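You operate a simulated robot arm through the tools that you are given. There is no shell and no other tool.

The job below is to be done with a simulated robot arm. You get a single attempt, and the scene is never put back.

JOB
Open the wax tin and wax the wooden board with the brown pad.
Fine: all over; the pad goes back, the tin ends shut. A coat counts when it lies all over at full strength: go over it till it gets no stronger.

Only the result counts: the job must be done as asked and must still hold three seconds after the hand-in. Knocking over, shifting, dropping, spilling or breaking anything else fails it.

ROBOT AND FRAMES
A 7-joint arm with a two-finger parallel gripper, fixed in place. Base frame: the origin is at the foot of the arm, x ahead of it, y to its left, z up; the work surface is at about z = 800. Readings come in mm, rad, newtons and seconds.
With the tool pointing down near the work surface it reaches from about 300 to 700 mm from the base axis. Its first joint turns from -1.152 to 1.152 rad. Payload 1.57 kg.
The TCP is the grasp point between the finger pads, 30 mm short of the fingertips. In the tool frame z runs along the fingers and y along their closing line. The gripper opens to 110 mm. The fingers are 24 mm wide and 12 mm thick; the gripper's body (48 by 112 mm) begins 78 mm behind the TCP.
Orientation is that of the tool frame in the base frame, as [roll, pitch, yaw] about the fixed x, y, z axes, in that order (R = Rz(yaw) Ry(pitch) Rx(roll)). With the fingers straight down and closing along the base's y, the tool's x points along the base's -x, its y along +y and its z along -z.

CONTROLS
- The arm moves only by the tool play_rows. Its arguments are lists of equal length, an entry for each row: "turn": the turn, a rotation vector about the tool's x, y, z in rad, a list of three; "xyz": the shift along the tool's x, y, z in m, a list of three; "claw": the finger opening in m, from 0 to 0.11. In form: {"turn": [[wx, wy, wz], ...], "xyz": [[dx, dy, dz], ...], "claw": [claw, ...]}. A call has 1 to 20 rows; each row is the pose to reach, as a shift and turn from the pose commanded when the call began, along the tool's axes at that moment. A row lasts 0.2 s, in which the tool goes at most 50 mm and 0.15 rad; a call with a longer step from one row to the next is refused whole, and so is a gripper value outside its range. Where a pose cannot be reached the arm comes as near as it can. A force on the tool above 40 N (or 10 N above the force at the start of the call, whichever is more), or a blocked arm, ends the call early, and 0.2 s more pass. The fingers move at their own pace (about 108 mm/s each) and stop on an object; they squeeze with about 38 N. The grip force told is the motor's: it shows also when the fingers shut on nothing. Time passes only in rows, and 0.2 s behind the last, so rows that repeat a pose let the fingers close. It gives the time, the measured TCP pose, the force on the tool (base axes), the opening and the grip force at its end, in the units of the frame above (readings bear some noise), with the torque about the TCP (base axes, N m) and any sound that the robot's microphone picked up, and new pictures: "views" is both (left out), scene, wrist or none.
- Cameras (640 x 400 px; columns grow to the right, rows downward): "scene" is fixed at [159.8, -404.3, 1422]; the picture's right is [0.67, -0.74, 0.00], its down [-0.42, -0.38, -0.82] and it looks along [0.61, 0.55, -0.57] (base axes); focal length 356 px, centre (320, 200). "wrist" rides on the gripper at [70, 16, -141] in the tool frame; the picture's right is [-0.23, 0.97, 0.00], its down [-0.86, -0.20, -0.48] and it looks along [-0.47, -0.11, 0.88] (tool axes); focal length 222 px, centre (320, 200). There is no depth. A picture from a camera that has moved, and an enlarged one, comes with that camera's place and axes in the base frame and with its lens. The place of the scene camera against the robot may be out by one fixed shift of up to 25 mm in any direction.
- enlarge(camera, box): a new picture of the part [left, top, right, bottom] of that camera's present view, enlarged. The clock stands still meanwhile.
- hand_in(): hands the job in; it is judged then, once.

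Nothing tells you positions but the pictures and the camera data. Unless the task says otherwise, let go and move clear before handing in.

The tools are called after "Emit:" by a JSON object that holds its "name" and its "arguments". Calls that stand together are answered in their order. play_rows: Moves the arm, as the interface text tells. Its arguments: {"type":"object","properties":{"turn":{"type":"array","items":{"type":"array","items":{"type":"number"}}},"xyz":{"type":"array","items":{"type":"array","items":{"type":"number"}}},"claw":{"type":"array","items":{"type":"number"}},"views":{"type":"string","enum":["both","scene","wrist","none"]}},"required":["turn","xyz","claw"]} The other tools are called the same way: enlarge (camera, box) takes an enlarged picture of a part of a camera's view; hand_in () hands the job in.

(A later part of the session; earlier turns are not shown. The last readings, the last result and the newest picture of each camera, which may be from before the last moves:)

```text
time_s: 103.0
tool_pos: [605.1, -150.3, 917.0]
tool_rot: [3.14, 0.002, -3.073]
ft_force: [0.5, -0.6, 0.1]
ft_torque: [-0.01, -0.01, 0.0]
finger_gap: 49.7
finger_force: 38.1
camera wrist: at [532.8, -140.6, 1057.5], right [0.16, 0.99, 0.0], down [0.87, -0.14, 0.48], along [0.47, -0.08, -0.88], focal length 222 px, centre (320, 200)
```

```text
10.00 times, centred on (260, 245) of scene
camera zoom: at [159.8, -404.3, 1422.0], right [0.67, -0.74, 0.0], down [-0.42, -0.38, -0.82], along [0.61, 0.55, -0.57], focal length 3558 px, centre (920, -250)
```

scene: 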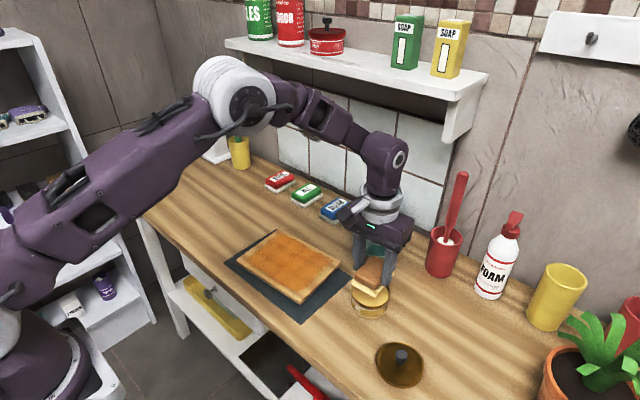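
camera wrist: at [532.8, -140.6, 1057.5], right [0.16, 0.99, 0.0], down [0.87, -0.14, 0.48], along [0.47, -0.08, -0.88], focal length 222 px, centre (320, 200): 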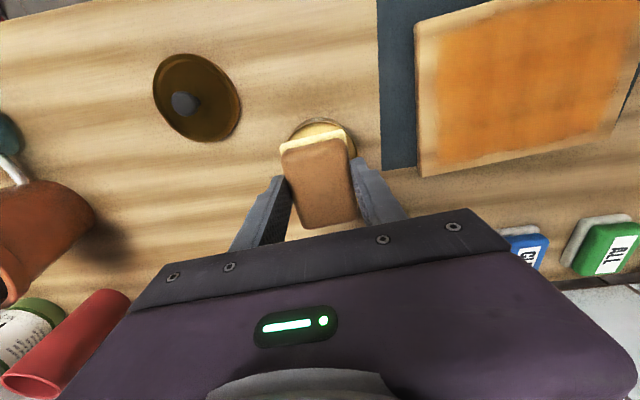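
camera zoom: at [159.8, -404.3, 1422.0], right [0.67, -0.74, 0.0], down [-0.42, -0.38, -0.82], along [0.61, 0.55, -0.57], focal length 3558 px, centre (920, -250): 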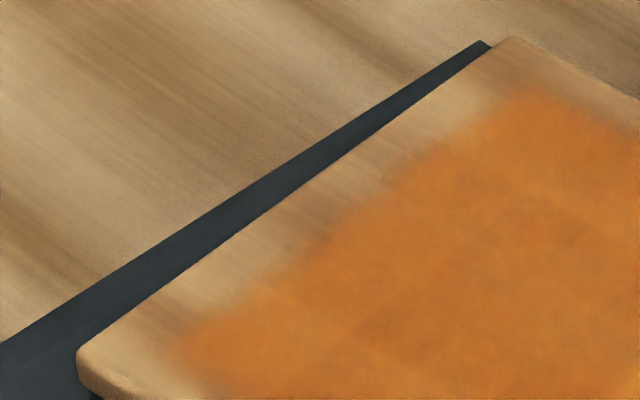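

The coat is identical to the previous two parkings: it gets no stronger. Now I'll return the pad to its place, travelling above the board and turning it back to its original angle.

Emit:
{"name": "play_rows", "arguments": {"turn": [[0, 0, 0], [0, 0, 0], [0, 0, 0.02], [0, 0, 0.04], [0, 0, 0.06], [0, 0, 0.08], [0, 0, 0.1], [0, 0, 0.12], [0, 0, 0.14], [0, 0, 0.16], [0, 0, 0.173], [0, 0, 0.173], [0, 0, 0.173]], "xyz": [[0, 0, -0.02], [0.001, 0.03, -0.025], [0.002, 0.07, -0.025], [0.004, 0.11, -0.025], [0.005, 0.15, -0.025], [0.006, 0.19, -0.025], [0.008, 0.23, -0.025], [0.009, 0.27, -0.025], [0.01, 0.31, -0.025], [0.012, 0.35, -0.025], [0.013, 0.39, -0.025], [0.014, 0.415, -0.025], [0.0141, 0.4224, -0.02]], "claw": [0.03, 0.03, 0.03, 0.03, 0.03, 0.03, 0.03, 0.03, 0.03, 0.03, 0.03, 0.03, 0.03]}}

Emit:
{"name": "enlarge", "arguments": {"camera": "scene", "box": [160, 150, 320, 260]}}

Emit:
{"name": "enlarge", "arguments": {"camera": "scene", "box": [215, 200, 375, 330]}}

```text
time_s: 105.8
tool_pos: [560.9, 269.9, 938.6]
tool_rot: [3.141, 0.002, 3.038]
ft_force: [0.3, 0.3, -0.6]
ft_torque: [0.02, -0.02, 0.0]
finger_gap: 50.0
finger_force: 38.0
camera wrist: at [491.4, 293.0, 1079.2], right [0.33, 0.94, 0.0], down [0.83, -0.29, 0.48], along [0.45, -0.16, -0.88], focal length 222 px, centre (320, 200)
```

scene: 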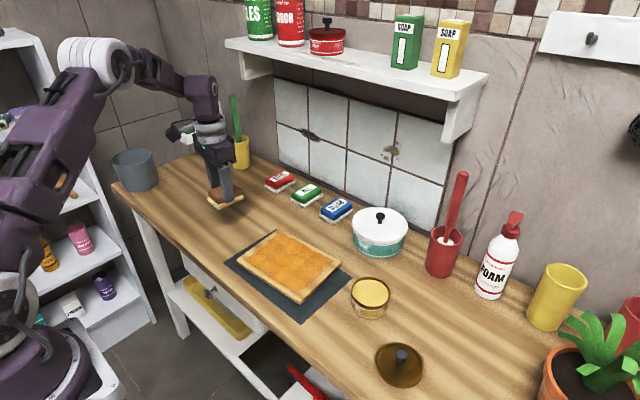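
wrist: 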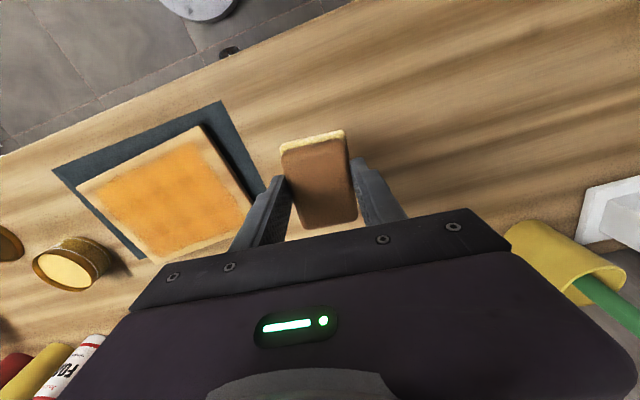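

```text
3.64 times, centred on (240, 205) of scene
camera zoom: at [159.8, -404.2, 1422.0], right [0.67, -0.74, 0.0], down [-0.42, -0.38, -0.82], along [0.61, 0.55, -0.57], focal length 1294 px, centre (611, 182)
```

zoom: 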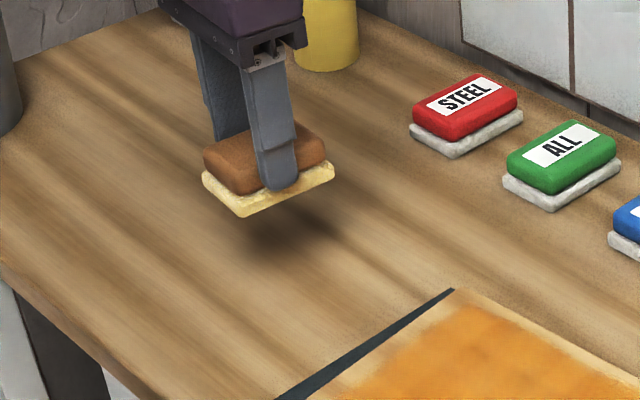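

```text
3.08 times, centred on (295, 265) of scene
camera zoom: at [159.8, -404.2, 1422.0], right [0.67, -0.74, 0.0], down [-0.42, -0.38, -0.82], along [0.61, 0.55, -0.57], focal length 1095 px, centre (397, 0)
```

zoom: 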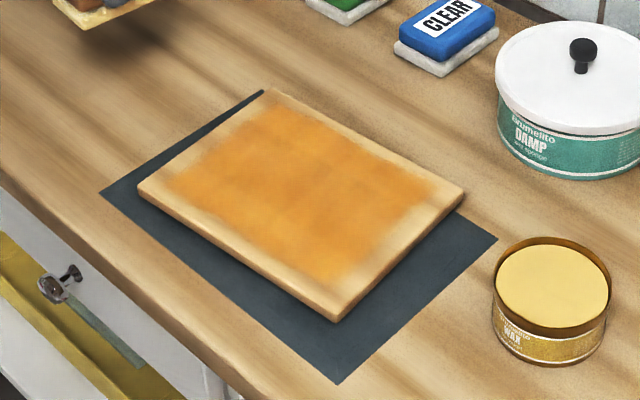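

The whole board is in view unobstructed now; let me check it carefully before putting the pad down.

Emit:
{"name": "enlarge", "arguments": {"camera": "wrist", "box": [60, 90, 270, 270]}}

Emit:
{"name": "enlarge", "arguments": {"camera": "scene", "box": [235, 225, 345, 305]}}

```text
2.22 times, centred on (165, 180) of wrist
camera zoom: at [491.4, 293.0, 1079.2], right [0.33, 0.94, 0.0], down [0.83, -0.29, 0.48], along [0.45, -0.16, -0.88], focal length 494 px, centre (664, 244)
```

zoom: 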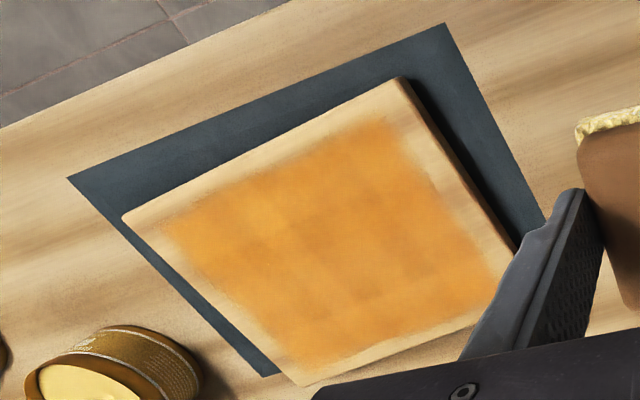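

```text
5.00 times, centred on (290, 265) of scene
camera zoom: at [159.8, -404.2, 1422.0], right [0.67, -0.74, 0.0], down [-0.42, -0.38, -0.82], along [0.61, 0.55, -0.57], focal length 1779 px, centre (470, -125)
```

zoom: 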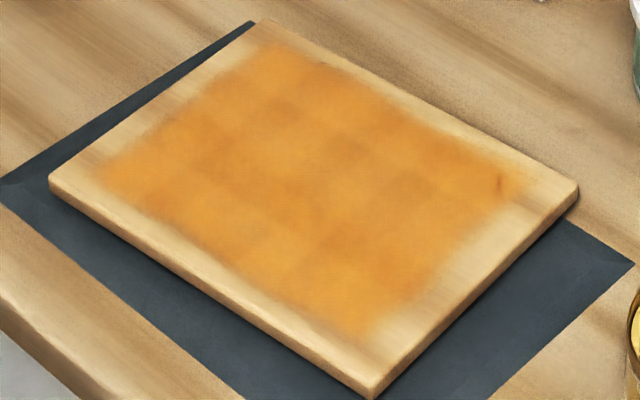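

The coat is even right across. Now I'll lower the pad onto its original spot, slowly near the table.

Emit:
{"name": "play_rows", "arguments": {"turn": [[0, 0, 0], [0, 0, 0], [0, 0, 0], [0, 0, 0], [0, 0, 0]], "xyz": [[0, 0, 0.03], [0, 0, 0.06], [0, 0, 0.075], [0, 0, 0.083], [0, 0, 0.0865]], "claw": [0.03, 0.03, 0.03, 0.03, 0.03]}}

Emit:
{"name": "enlarge", "arguments": {"camera": "scene", "box": [180, 180, 280, 260]}}

```text
time_s: 107.0
tool_pos: [561.4, 269.9, 849.8]
tool_rot: [3.138, 0.0, 3.037]
ft_force: [0.3, 0.3, -0.5]
ft_torque: [0.02, 0.02, -0.01]
finger_gap: 49.6
finger_force: 37.9
camera wrist: at [493.1, 292.3, 992.1], right [0.33, 0.94, 0.0], down [0.83, -0.29, 0.48], along [0.45, -0.16, -0.88], focal length 222 px, centre (320, 200)
```

scene: 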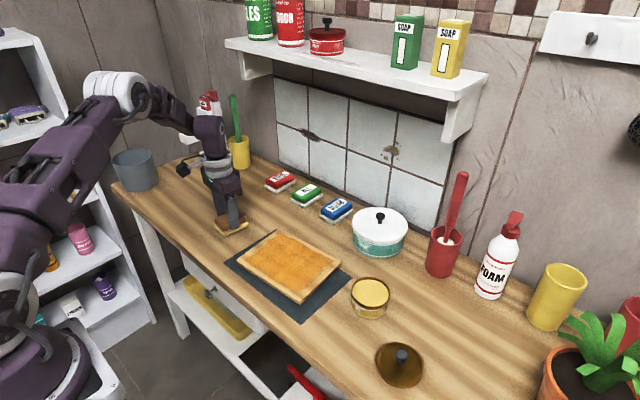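
wrist: 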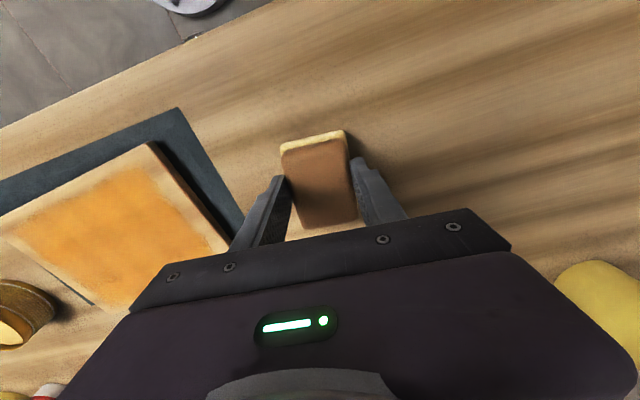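

```text
5.00 times, centred on (230, 220) of scene
camera zoom: at [159.8, -404.3, 1422.0], right [0.67, -0.74, 0.0], down [-0.42, -0.38, -0.82], along [0.61, 0.55, -0.57], focal length 1779 px, centre (770, 100)
```

zoom: 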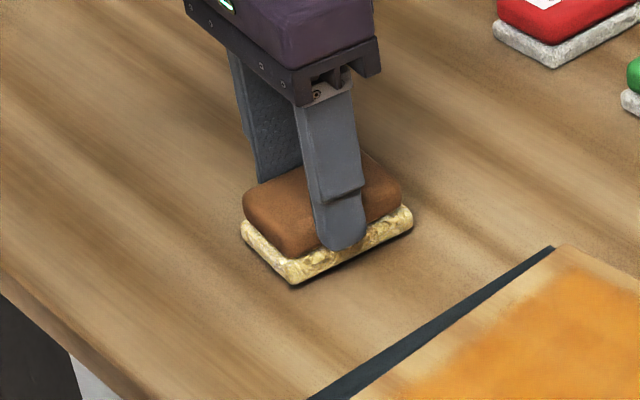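

The pad sits a few mm higher in the grip than before, so I'll lower it in small steps until it touches the table.

Emit:
{"name": "play_rows", "arguments": {"turn": [[0, 0, 0], [0, 0, 0], [0, 0, 0]], "xyz": [[0, 0, 0.001], [0, 0, 0.002], [0, 0, 0.003]], "claw": [0.03, 0.03, 0.03], "views": "none"}}

Emit:
{"name": "enlarge", "arguments": {"camera": "scene", "box": [180, 180, 280, 260]}}

```text
time_s: 107.8
tool_pos: [560.9, 270.9, 847.6]
tool_rot: [3.14, 0.0, 3.037]
ft_force: [0.4, 0.4, -0.3]
ft_torque: [-0.01, 0.0, -0.06]
finger_gap: 49.7
finger_force: 37.9
```

```text
5.00 times, centred on (230, 220) of scene
camera zoom: at [159.8, -404.3, 1422.0], right [0.67, -0.74, 0.0], down [-0.42, -0.38, -0.82], along [0.61, 0.55, -0.57], focal length 1779 px, centre (770, 100)
```

zoom: 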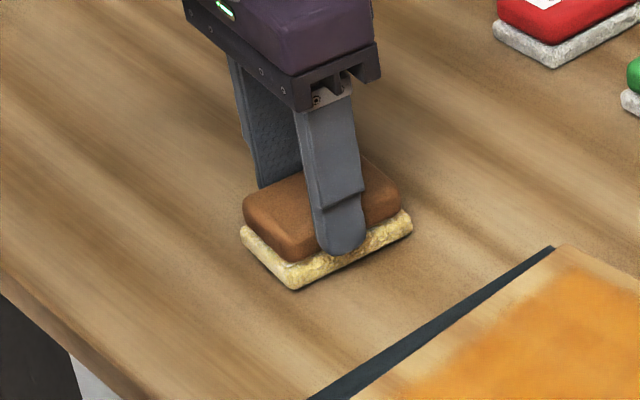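

Emit:
{"name": "play_rows", "arguments": {"turn": [[0, 0, 0], [0, 0, 0], [0, 0, 0]], "xyz": [[0, 0, 0.001], [0, 0, 0.002], [0, 0, 0.0025]], "claw": [0.03, 0.03, 0.03], "views": "none"}}

Emit:
{"name": "enlarge", "arguments": {"camera": "scene", "box": [180, 180, 280, 260]}}

```text
time_s: 108.6
tool_pos: [561.1, 270.6, 847.1]
tool_rot: [3.14, -0.001, 3.036]
ft_force: [-7.1, -1.2, 15.7]
ft_torque: [-0.14, 0.08, -0.01]
finger_gap: 49.7
finger_force: 37.8
```

```text
5.00 times, centred on (230, 220) of scene
camera zoom: at [159.3, -404.4, 1422.0], right [0.67, -0.74, 0.0], down [-0.42, -0.38, -0.82], along [0.61, 0.55, -0.57], focal length 1779 px, centre (770, 100)
```

zoom: 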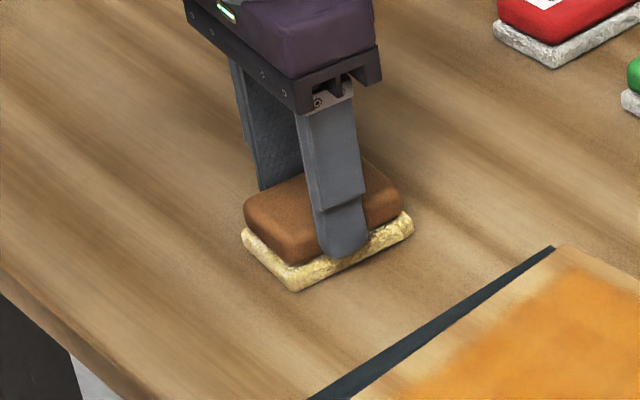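

The pad is down (16 N) within a few mm of its original spot. I'll ease off and open the fingers.

Emit:
{"name": "play_rows", "arguments": {"turn": [[0, 0, 0], [0, 0, 0], [0, 0, 0], [0, 0, 0], [0, 0, 0]], "xyz": [[0, 0, -0.001], [0, 0, -0.0014], [0, 0, -0.0014], [0, 0, -0.0014], [0, 0, -0.0014]], "claw": [0.03, 0.03, 0.055, 0.075, 0.09], "views": "none"}}

Emit:
{"name": "enlarge", "arguments": {"camera": "scene", "box": [180, 180, 280, 260]}}

Emit:
{"name": "enlarge", "arguments": {"camera": "wrist", "box": [220, 100, 420, 225]}}

```text
time_s: 109.8
tool_pos: [562.2, 270.5, 846.5]
tool_rot: [3.139, 0.0, 3.036]
ft_force: [-0.7, 0.2, 0.8]
ft_torque: [-0.01, -0.01, -0.04]
finger_gap: 89.7
finger_force: 0.1
```

```text
5.00 times, centred on (230, 220) of scene
camera zoom: at [159.8, -404.3, 1422.0], right [0.67, -0.74, 0.0], down [-0.42, -0.38, -0.82], along [0.61, 0.55, -0.57], focal length 1779 px, centre (770, 100)
```

zoom: 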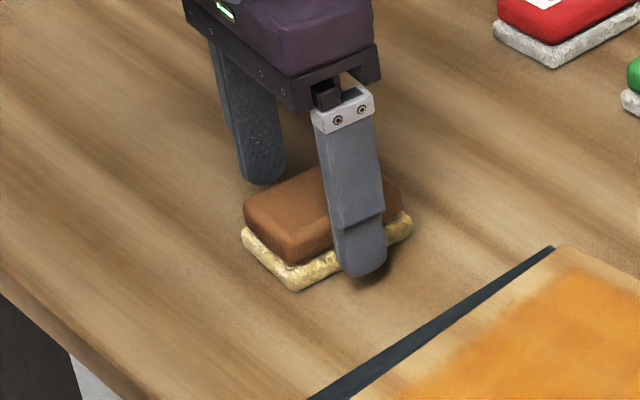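

```text
3.20 times, centred on (320, 162) of wrist
camera zoom: at [492.5, 292.6, 987.8], right [0.33, 0.94, 0.0], down [0.83, -0.29, 0.48], along [0.45, -0.16, -0.88], focal length 711 px, centre (320, 320)
```

zoom: 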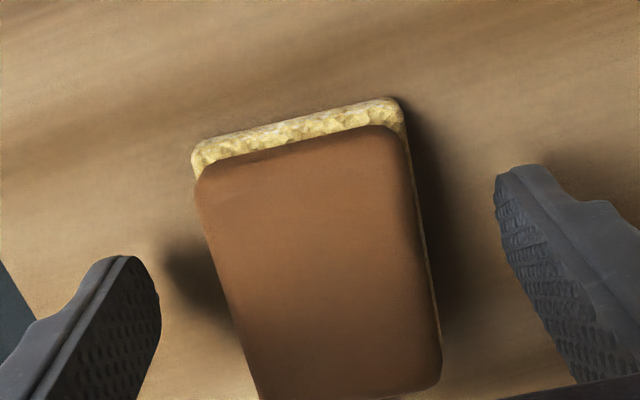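

The pad is released in its place. I'll rise clear and square up the gripper.

Emit:
{"name": "play_rows", "arguments": {"turn": [[0, 0, 0], [0, 0, 0], [0, 0, 0], [0, 0, -0.05], [0, 0, -0.105], [0, 0, -0.105]], "xyz": [[0, 0, -0.01], [0, 0, -0.03], [0, 0, -0.06], [0, 0, -0.09], [0, 0, -0.11], [0, 0, -0.12]], "claw": [0.09, 0.09, 0.09, 0.09, 0.09, 0.09]}}

Emit:
{"name": "enlarge", "arguments": {"camera": "scene", "box": [180, 180, 280, 260]}}

Emit:
{"name": "enlarge", "arguments": {"camera": "wrist", "box": [60, 80, 400, 270]}}

```text
time_s: 111.2
tool_pos: [562.5, 269.9, 966.1]
tool_rot: [3.141, 0.001, -3.138]
ft_force: [-1.0, 0.4, 0.2]
ft_torque: [0.0, 0.01, -0.02]
finger_gap: 90.1
finger_force: 0.1
camera wrist: at [491.3, 285.4, 1108.4], right [0.23, 0.97, 0.0], down [0.86, -0.2, 0.48], along [0.47, -0.11, -0.88], focal length 222 px, centre (320, 200)
```

scene: 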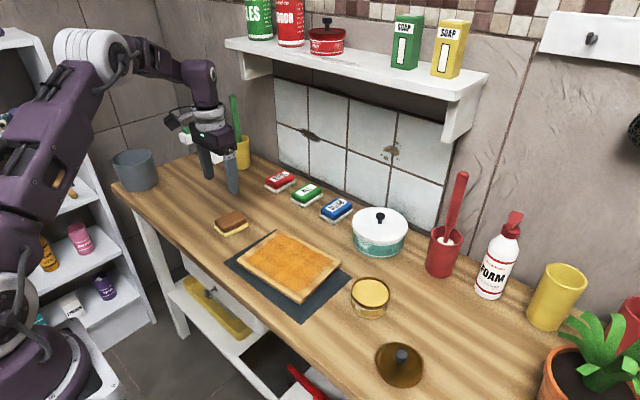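
wrist: 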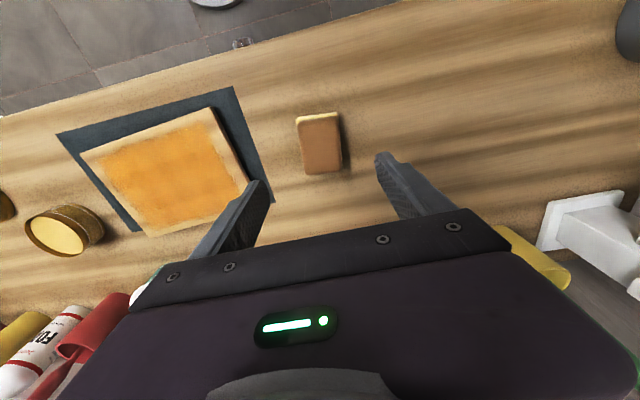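

```text
5.00 times, centred on (230, 220) of scene
camera zoom: at [159.8, -404.3, 1422.0], right [0.67, -0.74, 0.0], down [-0.42, -0.38, -0.82], along [0.61, 0.55, -0.57], focal length 1779 px, centre (770, 100)
```

zoom: 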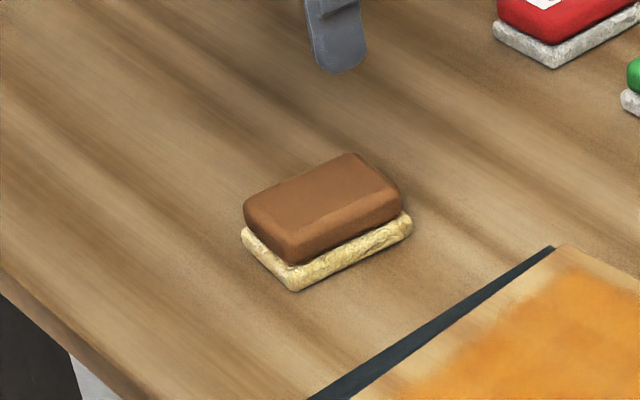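

```text
1.88 times, centred on (230, 175) of wrist
camera zoom: at [491.3, 285.4, 1108.4], right [0.23, 0.97, 0.0], down [0.86, -0.2, 0.48], along [0.47, -0.11, -0.88], focal length 418 px, centre (489, 247)
```

zoom: 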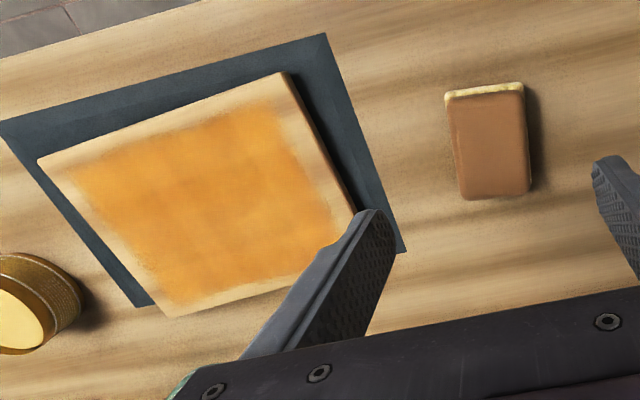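

The pad is back within ~2 mm of where it was. Before shutting the tin, I'll inspect the coat in quadrants for any weaker patches.

Emit:
{"name": "enlarge", "arguments": {"camera": "scene", "box": [235, 228, 295, 268]}}

Emit:
{"name": "enlarge", "arguments": {"camera": "scene", "box": [260, 250, 320, 300]}}

Emit:
{"name": "enlarge", "arguments": {"camera": "scene", "box": [285, 240, 345, 300]}}

Emit:
{"name": "enlarge", "arguments": {"camera": "wrist", "box": [75, 100, 255, 245]}}

```text
10.00 times, centred on (265, 248) of scene
camera zoom: at [159.8, -404.3, 1422.0], right [0.67, -0.74, 0.0], down [-0.42, -0.38, -0.82], along [0.61, 0.55, -0.57], focal length 3558 px, centre (870, -280)
```

zoom: 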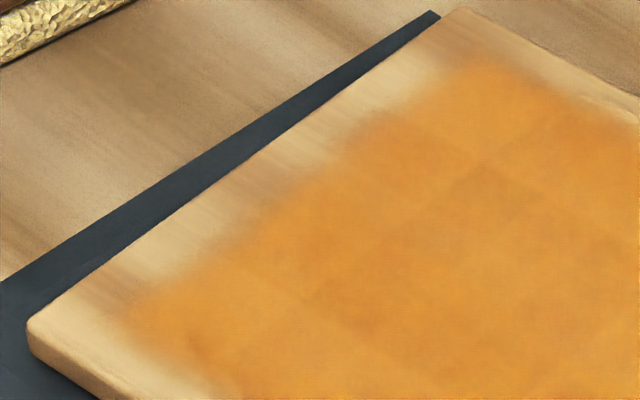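

```text
8.00 times, centred on (290, 275) of scene
camera zoom: at [159.8, -404.3, 1422.0], right [0.67, -0.74, 0.0], down [-0.42, -0.38, -0.82], along [0.61, 0.55, -0.57], focal length 2846 px, centre (560, -400)
```

zoom: 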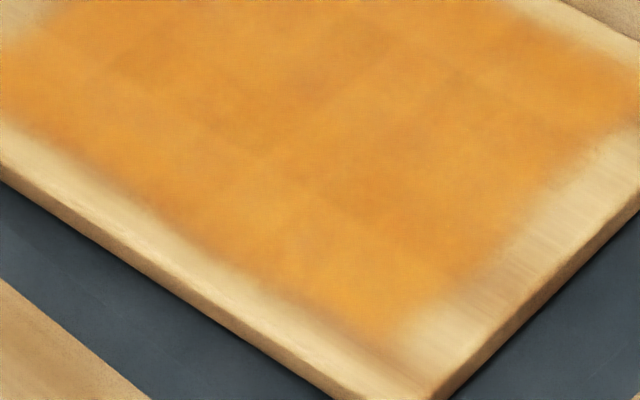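

```text
6.67 times, centred on (315, 270) of scene
camera zoom: at [159.8, -404.3, 1422.0], right [0.67, -0.74, 0.0], down [-0.42, -0.38, -0.82], along [0.61, 0.55, -0.57], focal length 2372 px, centre (353, -267)
```

zoom: 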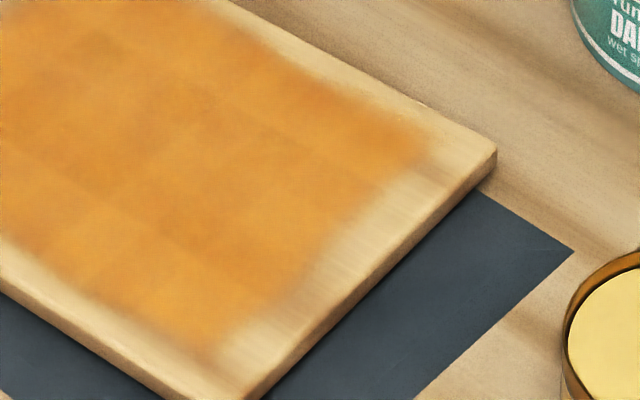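

```text
2.76 times, centred on (165, 172) of wrist
camera zoom: at [491.3, 285.4, 1108.4], right [0.23, 0.97, 0.0], down [0.86, -0.2, 0.48], along [0.47, -0.11, -0.88], focal length 613 px, centre (748, 276)
```

zoom: 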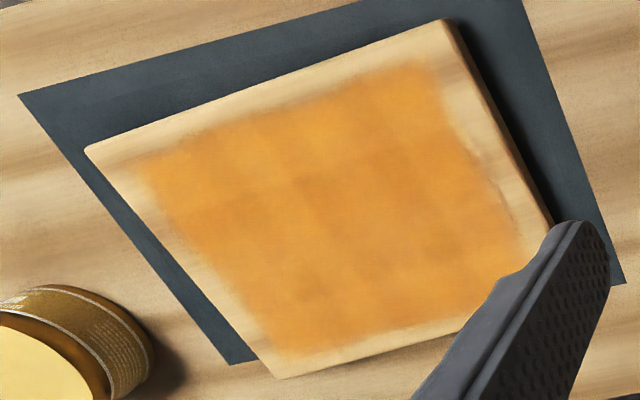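

All patches, including the corners, look unchanged over repeated passes, so the coat is at full strength. Now for the lid: I'll travel to hover above it on the table at the right.

Emit:
{"name": "play_rows", "arguments": {"turn": [[0, 0, 0], [0, 0, 0], [0, 0, 0], [0, 0, 0], [0, 0, 0], [0, 0, 0], [0, 0, 0], [0, 0, 0], [0, 0, 0], [0, 0, 0], [0, 0, 0], [0, 0, 0], [0, 0, 0], [0, 0, 0], [0, 0, 0], [0, 0, 0]], "xyz": [[0.002, -0.03, 0], [0.004, -0.07, 0], [0.006, -0.11, 0], [0.008, -0.15, 0], [0.01, -0.19, 0], [0.012, -0.23, 0], [0.014, -0.27, 0], [0.016, -0.31, 0], [0.018, -0.35, 0], [0.02, -0.39, 0], [0.022, -0.43, 0], [0.024, -0.47, 0], [0.026, -0.51, 0], [0.028, -0.532, 0], [0.028, -0.5384, 0.03], [0.028, -0.5384, 0.06]], "claw": [0.09, 0.09, 0.09, 0.09, 0.09, 0.09, 0.09, 0.09, 0.09, 0.08, 0.07, 0.06, 0.06, 0.06, 0.06, 0.06]}}

Emit:
{"name": "enlarge", "arguments": {"camera": "wrist", "box": [240, 100, 400, 200]}}

Emit:
{"name": "enlarge", "arguments": {"camera": "scene", "box": [350, 290, 478, 400]}}

```text
time_s: 114.6
tool_pos: [533.5, -266.9, 905.3]
tool_rot: [-3.141, 0.0, -3.141]
ft_force: [-0.5, 0.0, -0.3]
ft_torque: [-0.02, 0.02, -0.01]
finger_gap: 60.0
finger_force: 0.0
camera wrist: at [462.6, -252.2, 1045.8], right [0.23, 0.97, 0.0], down [0.86, -0.2, 0.48], along [0.47, -0.11, -0.88], focal length 222 px, centre (320, 200)
```

scene: 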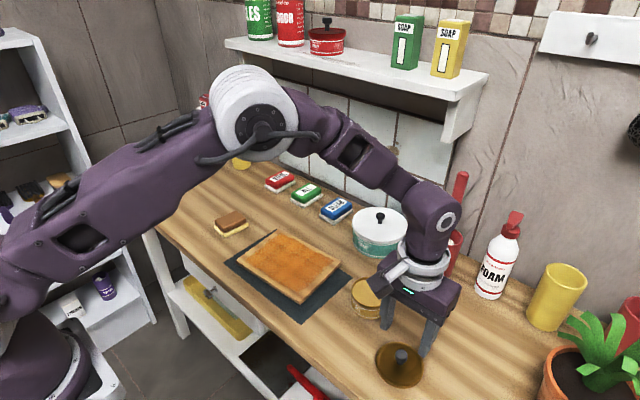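
wrist: 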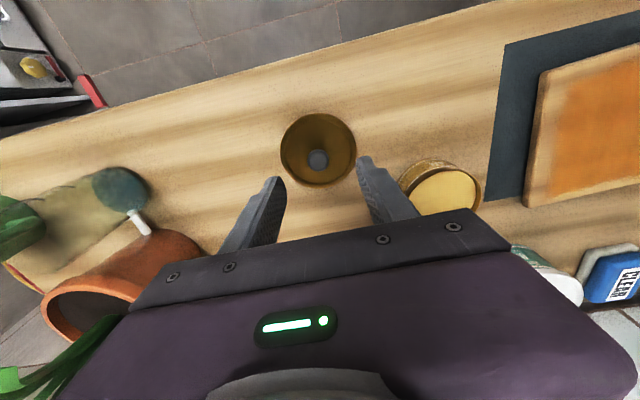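

```text
4.00 times, centred on (320, 150) of wrist
camera zoom: at [462.6, -252.2, 1045.8], right [0.23, 0.97, 0.0], down [0.86, -0.2, 0.48], along [0.47, -0.11, -0.88], focal length 888 px, centre (320, 400)
```

zoom: 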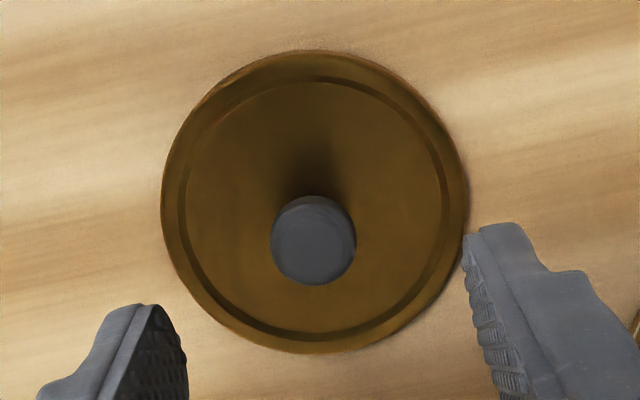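

```text
3.64 times, centred on (414, 345) of scene
camera zoom: at [159.8, -404.3, 1422.0], right [0.67, -0.74, 0.0], down [-0.42, -0.38, -0.82], along [0.61, 0.55, -0.57], focal length 1294 px, centre (-22, -327)
```

zoom: 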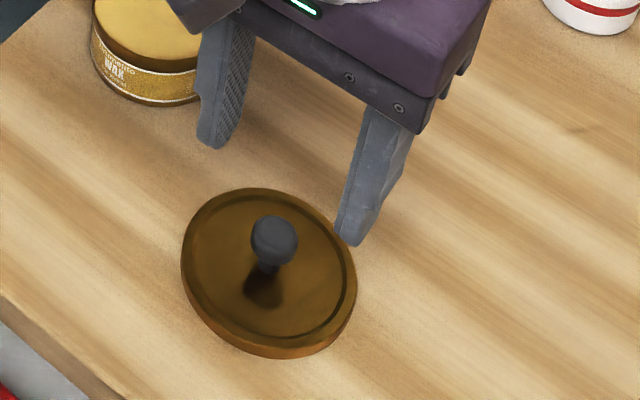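

The lid hasn't moved. The knob is ~2 mm to the right of the gripper axis; I'll correct and come down to the earlier gripping height.

Emit:
{"name": "play_rows", "arguments": {"turn": [[0, 0, 0], [0, 0, 0], [0, 0, 0], [0, 0, 0], [0, 0, 0]], "xyz": [[0.0013, -0.0017, 0.015], [0.0013, -0.0017, 0.03], [0.0013, -0.0017, 0.045], [0.0013, -0.0017, 0.054], [0.0013, -0.0017, 0.058]], "claw": [0.06, 0.06, 0.06, 0.06, 0.06], "views": "none"}}

Emit:
{"name": "enlarge", "arguments": {"camera": "wrist", "box": [220, 110, 420, 235]}}

Emit:
{"name": "enlarge", "arguments": {"camera": "scene", "box": [350, 290, 478, 400]}}

```text
time_s: 115.8
tool_pos: [532.2, -269.0, 848.8]
tool_rot: [3.141, 0.001, 3.141]
ft_force: [-1.4, 0.3, 0.4]
ft_torque: [-0.01, 0.0, -0.04]
finger_gap: 60.1
finger_force: 0.0
```

```text
3.20 times, centred on (320, 172) of wrist
camera zoom: at [461.6, -254.4, 989.2], right [0.23, 0.97, 0.0], down [0.86, -0.2, 0.48], along [0.47, -0.11, -0.88], focal length 711 px, centre (320, 288)
```

zoom: 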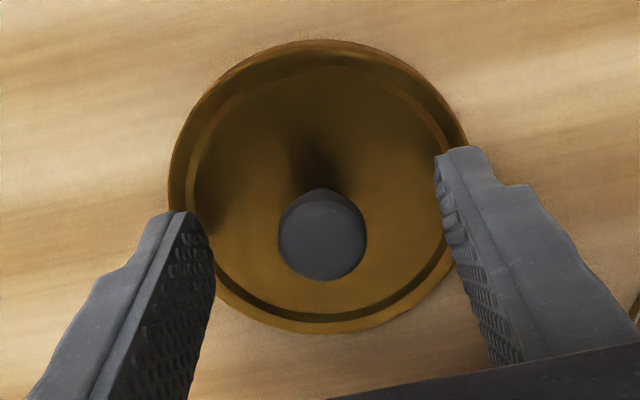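

```text
3.64 times, centred on (414, 345) of scene
camera zoom: at [159.8, -404.3, 1422.0], right [0.67, -0.74, 0.0], down [-0.42, -0.38, -0.82], along [0.61, 0.55, -0.57], focal length 1294 px, centre (-22, -327)
```

zoom: 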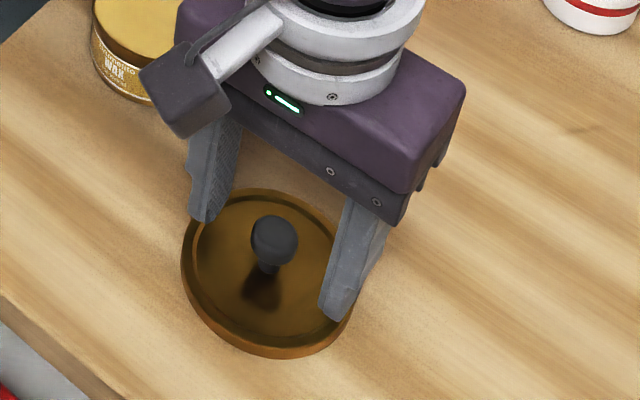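

Well centred. A small 2 mm forward shift will match my original grip on the knob; then I'll close.

Emit:
{"name": "play_rows", "arguments": {"turn": [[0, 0, 0], [0, 0, 0], [0, 0, 0], [0, 0, 0], [0, 0, 0], [0, 0, 0]], "xyz": [[-0.0024, 0.0004, 0.001], [-0.0024, 0.0004, 0.002], [-0.0024, 0.0004, 0.002], [-0.0024, 0.0004, 0.002], [-0.0024, 0.0004, 0.002], [-0.0024, 0.0004, 0.002]], "claw": [0.06, 0.06, 0.04, 0.028, 0.01, 0.01], "views": "none"}}

Emit:
{"name": "enlarge", "arguments": {"camera": "wrist", "box": [220, 110, 420, 235]}}

Emit:
{"name": "enlarge", "arguments": {"camera": "scene", "box": [350, 290, 478, 400]}}

```text
time_s: 117.2
tool_pos: [534.6, -268.2, 846.3]
tool_rot: [3.14, 0.001, 3.141]
ft_force: [0.7, 0.4, -0.4]
ft_torque: [-0.02, -0.02, 0.01]
finger_gap: 19.5
finger_force: 33.3
```

```text
3.20 times, centred on (320, 172) of wrist
camera zoom: at [463.5, -253.5, 987.4], right [0.23, 0.97, 0.0], down [0.86, -0.2, 0.48], along [0.47, -0.11, -0.88], focal length 711 px, centre (320, 288)
```

zoom: 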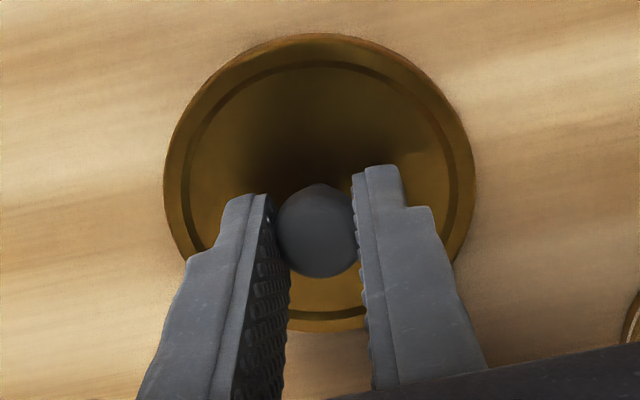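

```text
3.64 times, centred on (414, 345) of scene
camera zoom: at [159.8, -404.3, 1422.0], right [0.67, -0.74, 0.0], down [-0.42, -0.38, -0.82], along [0.61, 0.55, -0.57], focal length 1294 px, centre (-22, -327)
```

zoom: 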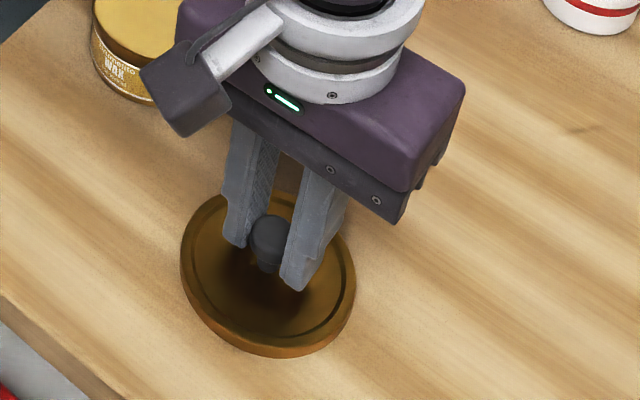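

The lid is gripped as before. I'll lift it and carry it above the tin.

Emit:
{"name": "play_rows", "arguments": {"turn": [[0, 0, 0], [0, 0, 0], [0, 0, 0], [0, 0, 0], [0, 0, 0], [0, 0, 0], [0, 0, 0], [0, 0, 0], [0, 0, 0], [0, 0, 0]], "xyz": [[0, 0, -0.005], [0, 0, -0.02], [0, 0, -0.05], [0, 0, -0.075], [-0.015, 0.025, -0.078], [-0.035, 0.055, -0.078], [-0.055, 0.085, -0.078], [-0.068, 0.108, -0.078], [-0.0734, 0.1177, -0.075], [-0.0734, 0.1177, -0.072]], "claw": [0.01, 0.01, 0.01, 0.01, 0.01, 0.01, 0.01, 0.01, 0.01, 0.01]}}

Emit:
{"name": "enlarge", "arguments": {"camera": "scene", "box": [330, 240, 426, 330]}}

Emit:
{"name": "enlarge", "arguments": {"camera": "wrist", "box": [220, 80, 420, 225]}}

```text
time_s: 119.4
tool_pos: [607.3, -150.4, 919.8]
tool_rot: [3.141, 0.0, 3.141]
ft_force: [0.0, 1.1, -0.4]
ft_torque: [0.0, 0.0, -0.05]
finger_gap: 18.9
finger_force: 32.8
camera wrist: at [537.4, -135.4, 1059.8], right [0.23, 0.97, 0.0], down [0.86, -0.2, 0.48], along [0.47, -0.11, -0.88], focal length 222 px, centre (320, 200)
```

scene: 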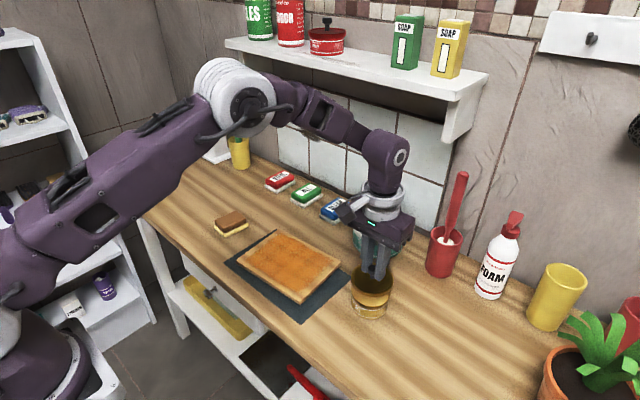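
wrist: 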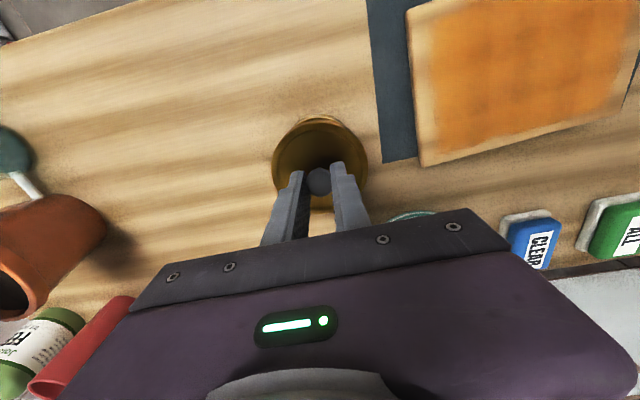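

```text
4.44 times, centred on (378, 285) of scene
camera zoom: at [159.8, -404.2, 1422.0], right [0.67, -0.74, 0.0], down [-0.42, -0.38, -0.82], along [0.61, 0.55, -0.57], focal length 1581 px, centre (62, -178)
```

zoom: 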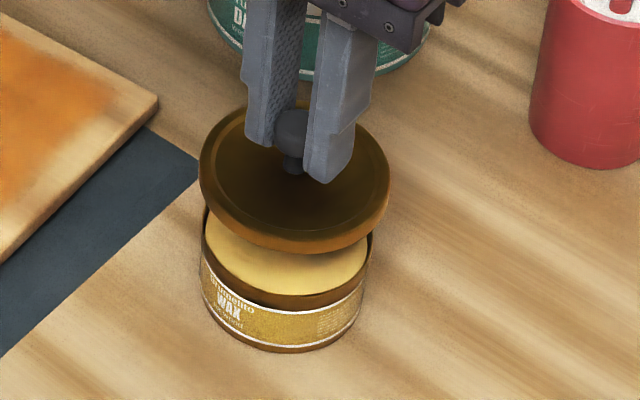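

```text
2.76 times, centred on (320, 152) of wrist
camera zoom: at [537.4, -135.4, 1059.8], right [0.23, 0.97, 0.0], down [0.86, -0.2, 0.48], along [0.47, -0.11, -0.88], focal length 613 px, centre (320, 331)
```

zoom: 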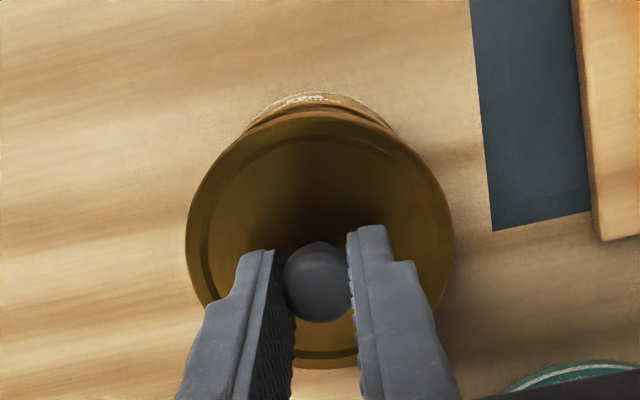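

The lid hangs almost exactly over the tin, as it did right after lifting. I'll nudge ~1 mm and lower toward the rim, checking before contact.

Emit:
{"name": "play_rows", "arguments": {"turn": [[0, 0, 0], [0, 0, 0], [0, 0, 0], [0, 0, 0]], "xyz": [[-0.0007, 0.0012, 0.012], [-0.0007, 0.0012, 0.022], [-0.0007, 0.0012, 0.027], [-0.0007, 0.0012, 0.03]], "claw": [0.01, 0.01, 0.01, 0.01], "views": "none"}}

Emit:
{"name": "enlarge", "arguments": {"camera": "scene", "box": [340, 250, 410, 325]}}

Emit:
{"name": "enlarge", "arguments": {"camera": "wrist", "box": [220, 80, 420, 225]}}

```text
time_s: 120.4
tool_pos: [609.8, -149.6, 888.9]
tool_rot: [3.141, 0.001, 3.141]
ft_force: [-0.7, -0.1, -0.5]
ft_torque: [0.01, 0.02, -0.01]
finger_gap: 18.7
finger_force: 33.0
```

```text
5.33 times, centred on (375, 288) of scene
camera zoom: at [159.8, -404.3, 1422.0], right [0.67, -0.74, 0.0], down [-0.42, -0.38, -0.82], along [0.61, 0.55, -0.57], focal length 1897 px, centre (27, -267)
```

zoom: 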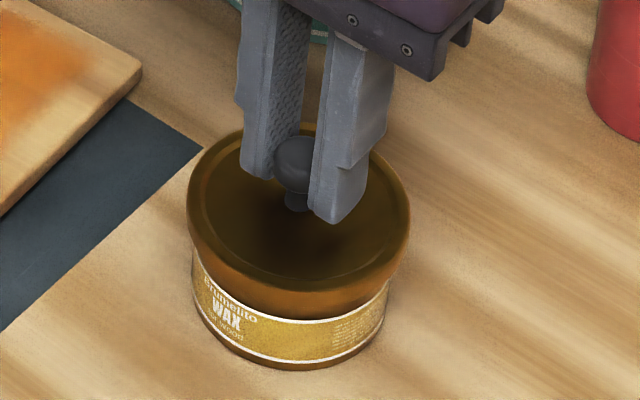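

```text
2.76 times, centred on (320, 152) of wrist
camera zoom: at [537.5, -135.1, 1029.1], right [0.23, 0.97, 0.0], down [0.86, -0.2, 0.48], along [0.47, -0.11, -0.88], focal length 613 px, centre (320, 331)
```

zoom: 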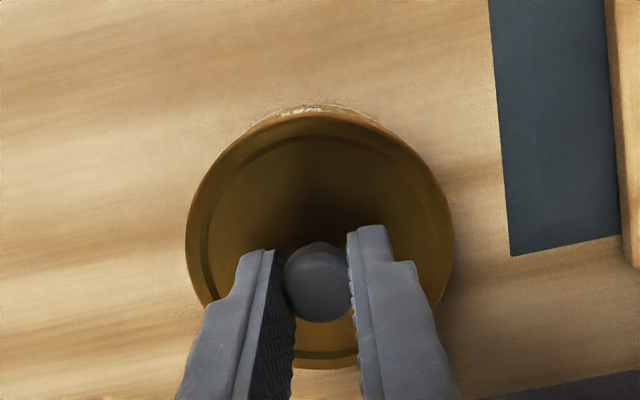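

Alignment looks right. I'll lower in small steps onto the rim, watching the force.

Emit:
{"name": "play_rows", "arguments": {"turn": [[0, 0, 0], [0, 0, 0], [0, 0, 0], [0, 0, 0]], "xyz": [[0, 0.0004, 0.0015], [0, 0.0004, 0.003], [0, 0.0004, 0.0045], [0, 0.0004, 0.006]], "claw": [0.01, 0.01, 0.01, 0.01], "views": "none"}}

Emit:
{"name": "enlarge", "arguments": {"camera": "scene", "box": [340, 250, 410, 325]}}

```text
time_s: 121.4
tool_pos: [606.5, -150.1, 882.5]
tool_rot: [-3.141, 0.0, 3.142]
ft_force: [-9.8, -1.7, 12.2]
ft_torque: [-0.04, 0.15, 0.03]
finger_gap: 18.6
finger_force: 32.7
heard: snap
```

```text
5.33 times, centred on (375, 288) of scene
camera zoom: at [159.3, -404.2, 1422.0], right [0.67, -0.74, 0.0], down [-0.42, -0.38, -0.82], along [0.61, 0.55, -0.57], focal length 1897 px, centre (27, -267)
```

zoom: 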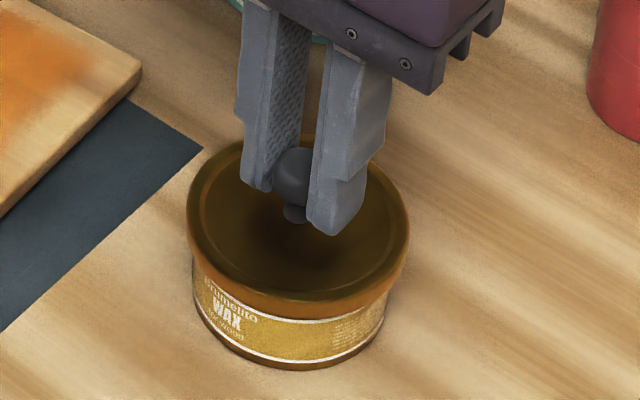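

A snap — the lid has latched. There's a slight sideways load, so I'll relieve that and add a gentle press before letting go.

Emit:
{"name": "play_rows", "arguments": {"turn": [[0, 0, 0], [0, 0, 0], [0, 0, 0]], "xyz": [[0.0004, 0.0, 0.0], [0.0007, 0.0, 0.0004], [0.0007, 0.0, 0.0008]], "claw": [0.01, 0.01, 0.01], "views": "none"}}

Emit:
{"name": "enlarge", "arguments": {"camera": "scene", "box": [340, 250, 410, 325]}}

```text
time_s: 122.2
tool_pos: [607.8, -150.3, 882.1]
tool_rot: [-3.141, 0.001, 3.141]
ft_force: [-12.0, -6.1, 26.0]
ft_torque: [-0.12, 0.36, 0.0]
finger_gap: 18.6
finger_force: 32.7
```

```text
5.33 times, centred on (375, 288) of scene
camera zoom: at [159.0, -404.3, 1422.1], right [0.67, -0.74, 0.0], down [-0.42, -0.38, -0.82], along [0.61, 0.55, -0.57], focal length 1897 px, centre (27, -267)
```

zoom: 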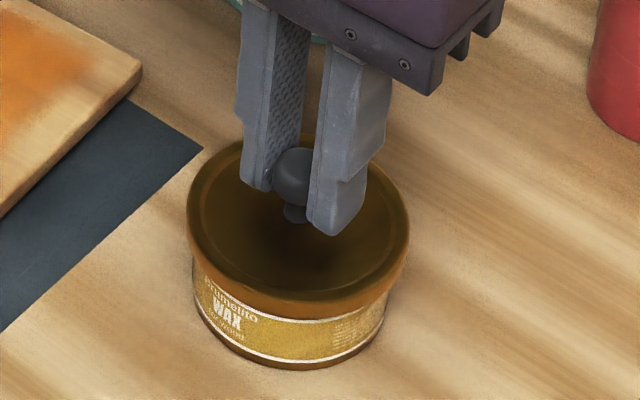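

The lid is firmly seated. I'll ease off most of the pressure and open the fingers.

Emit:
{"name": "play_rows", "arguments": {"turn": [[0, 0, 0], [0, 0, 0], [0, 0, 0], [0, 0, 0], [0, 0, 0], [0, 0, 0]], "xyz": [[0, 0, -0.0008], [0, 0, -0.0013], [0, 0, -0.0013], [0, 0, -0.0013], [0, 0, -0.0013], [0, 0, -0.0013]], "claw": [0.01, 0.01, 0.025, 0.04, 0.06, 0.06], "views": "none"}}

Emit:
{"name": "enlarge", "arguments": {"camera": "scene", "box": [340, 250, 410, 325]}}

Emit:
{"name": "enlarge", "arguments": {"camera": "wrist", "box": [220, 80, 420, 225]}}

```text
time_s: 123.6
tool_pos: [607.5, -149.9, 883.1]
tool_rot: [3.14, 0.002, 3.141]
ft_force: [0.5, -0.8, -1.1]
ft_torque: [0.02, 0.01, 0.02]
finger_gap: 59.8
finger_force: 0.0
```

```text
5.33 times, centred on (375, 288) of scene
camera zoom: at [159.8, -404.3, 1422.0], right [0.67, -0.74, 0.0], down [-0.42, -0.38, -0.82], along [0.61, 0.55, -0.57], focal length 1897 px, centre (27, -267)
```

zoom: 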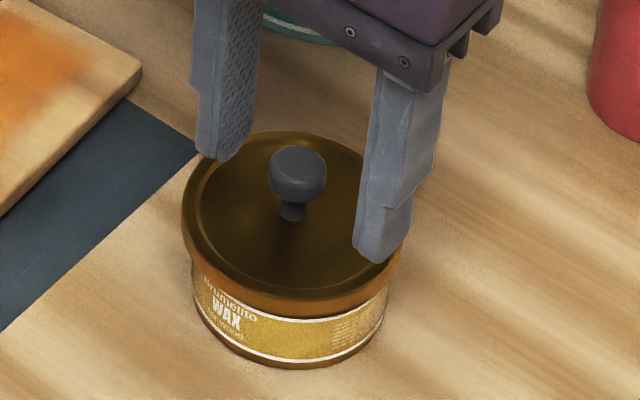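

```text
2.76 times, centred on (320, 152) of wrist
camera zoom: at [537.6, -134.7, 1023.7], right [0.23, 0.97, 0.0], down [0.86, -0.2, 0.48], along [0.47, -0.11, -0.88], focal length 613 px, centre (320, 331)
```

zoom: 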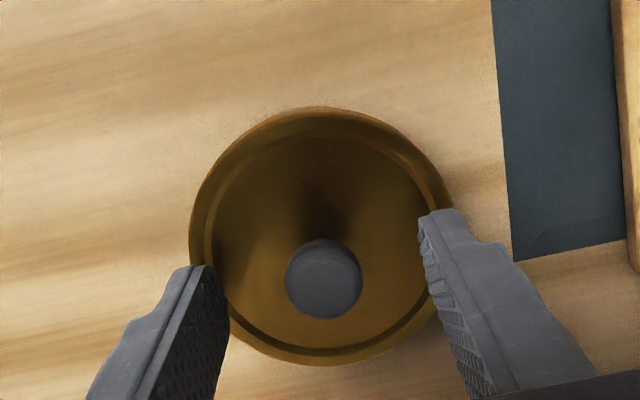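

The lid sits exactly where it was at the start and no further sound came on release. I'll rise clear and look over the whole scene.

Emit:
{"name": "play_rows", "arguments": {"turn": [[0, 0, 0], [0, 0, 0], [0, 0, 0], [0, 0, 0], [0, 0, 0], [0, 0, 0], [0, 0, 0], [0, 0, 0], [0, 0, 0], [0, 0, 0]], "xyz": [[0, 0, -0.01], [0, 0, -0.03], [0, 0, -0.06], [0, 0, -0.1], [0.02, 0.005, -0.14], [0.05, 0.01, -0.18], [0.08, 0.015, -0.22], [0.11, 0.02, -0.25], [0.14, 0.03, -0.27], [0.16, 0.03, -0.275]], "claw": [0.06, 0.06, 0.06, 0.08, 0.11, 0.11, 0.11, 0.11, 0.11, 0.11]}}

Emit:
{"name": "enlarge", "arguments": {"camera": "scene", "box": [190, 180, 430, 330]}}

Emit:
{"name": "enlarge", "arguments": {"camera": "wrist", "box": [280, 80, 560, 255]}}

Emit:
{"name": "enlarge", "arguments": {"camera": "scene", "box": [330, 260, 410, 330]}}

```text
refused: row 6 steps farther than a row can; nothing moved
```

```text
2.67 times, centred on (310, 255) of scene
camera zoom: at [159.8, -404.3, 1422.0], right [0.67, -0.74, 0.0], down [-0.42, -0.38, -0.82], along [0.61, 0.55, -0.57], focal length 949 px, centre (347, 53)
```

zoom: 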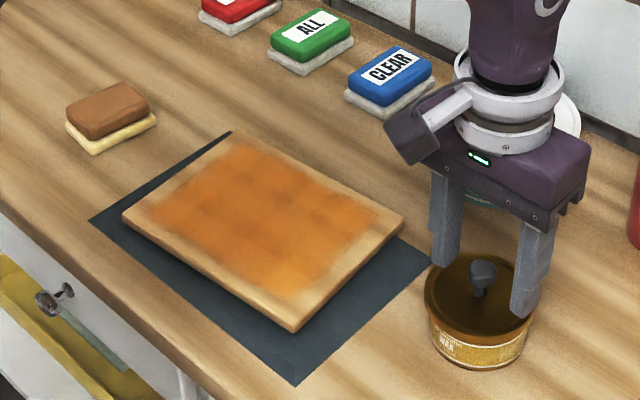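

```text
2.29 times, centred on (420, 168) of wrist
camera zoom: at [537.6, -134.7, 1023.7], right [0.23, 0.97, 0.0], down [0.86, -0.2, 0.48], along [0.47, -0.11, -0.88], focal length 508 px, centre (91, 274)
```

zoom: 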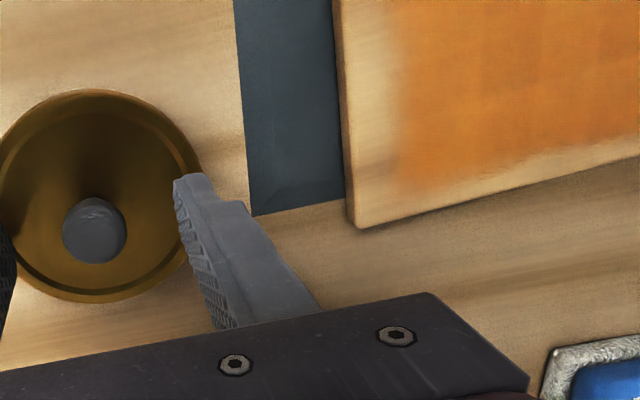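

```text
5.71 times, centred on (370, 295) of scene
camera zoom: at [159.8, -404.3, 1422.0], right [0.67, -0.74, 0.0], down [-0.42, -0.38, -0.82], along [0.61, 0.55, -0.57], focal length 2033 px, centre (34, -343)
```

zoom: 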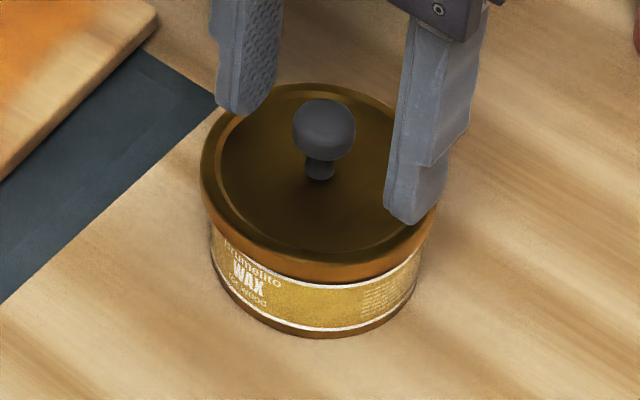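

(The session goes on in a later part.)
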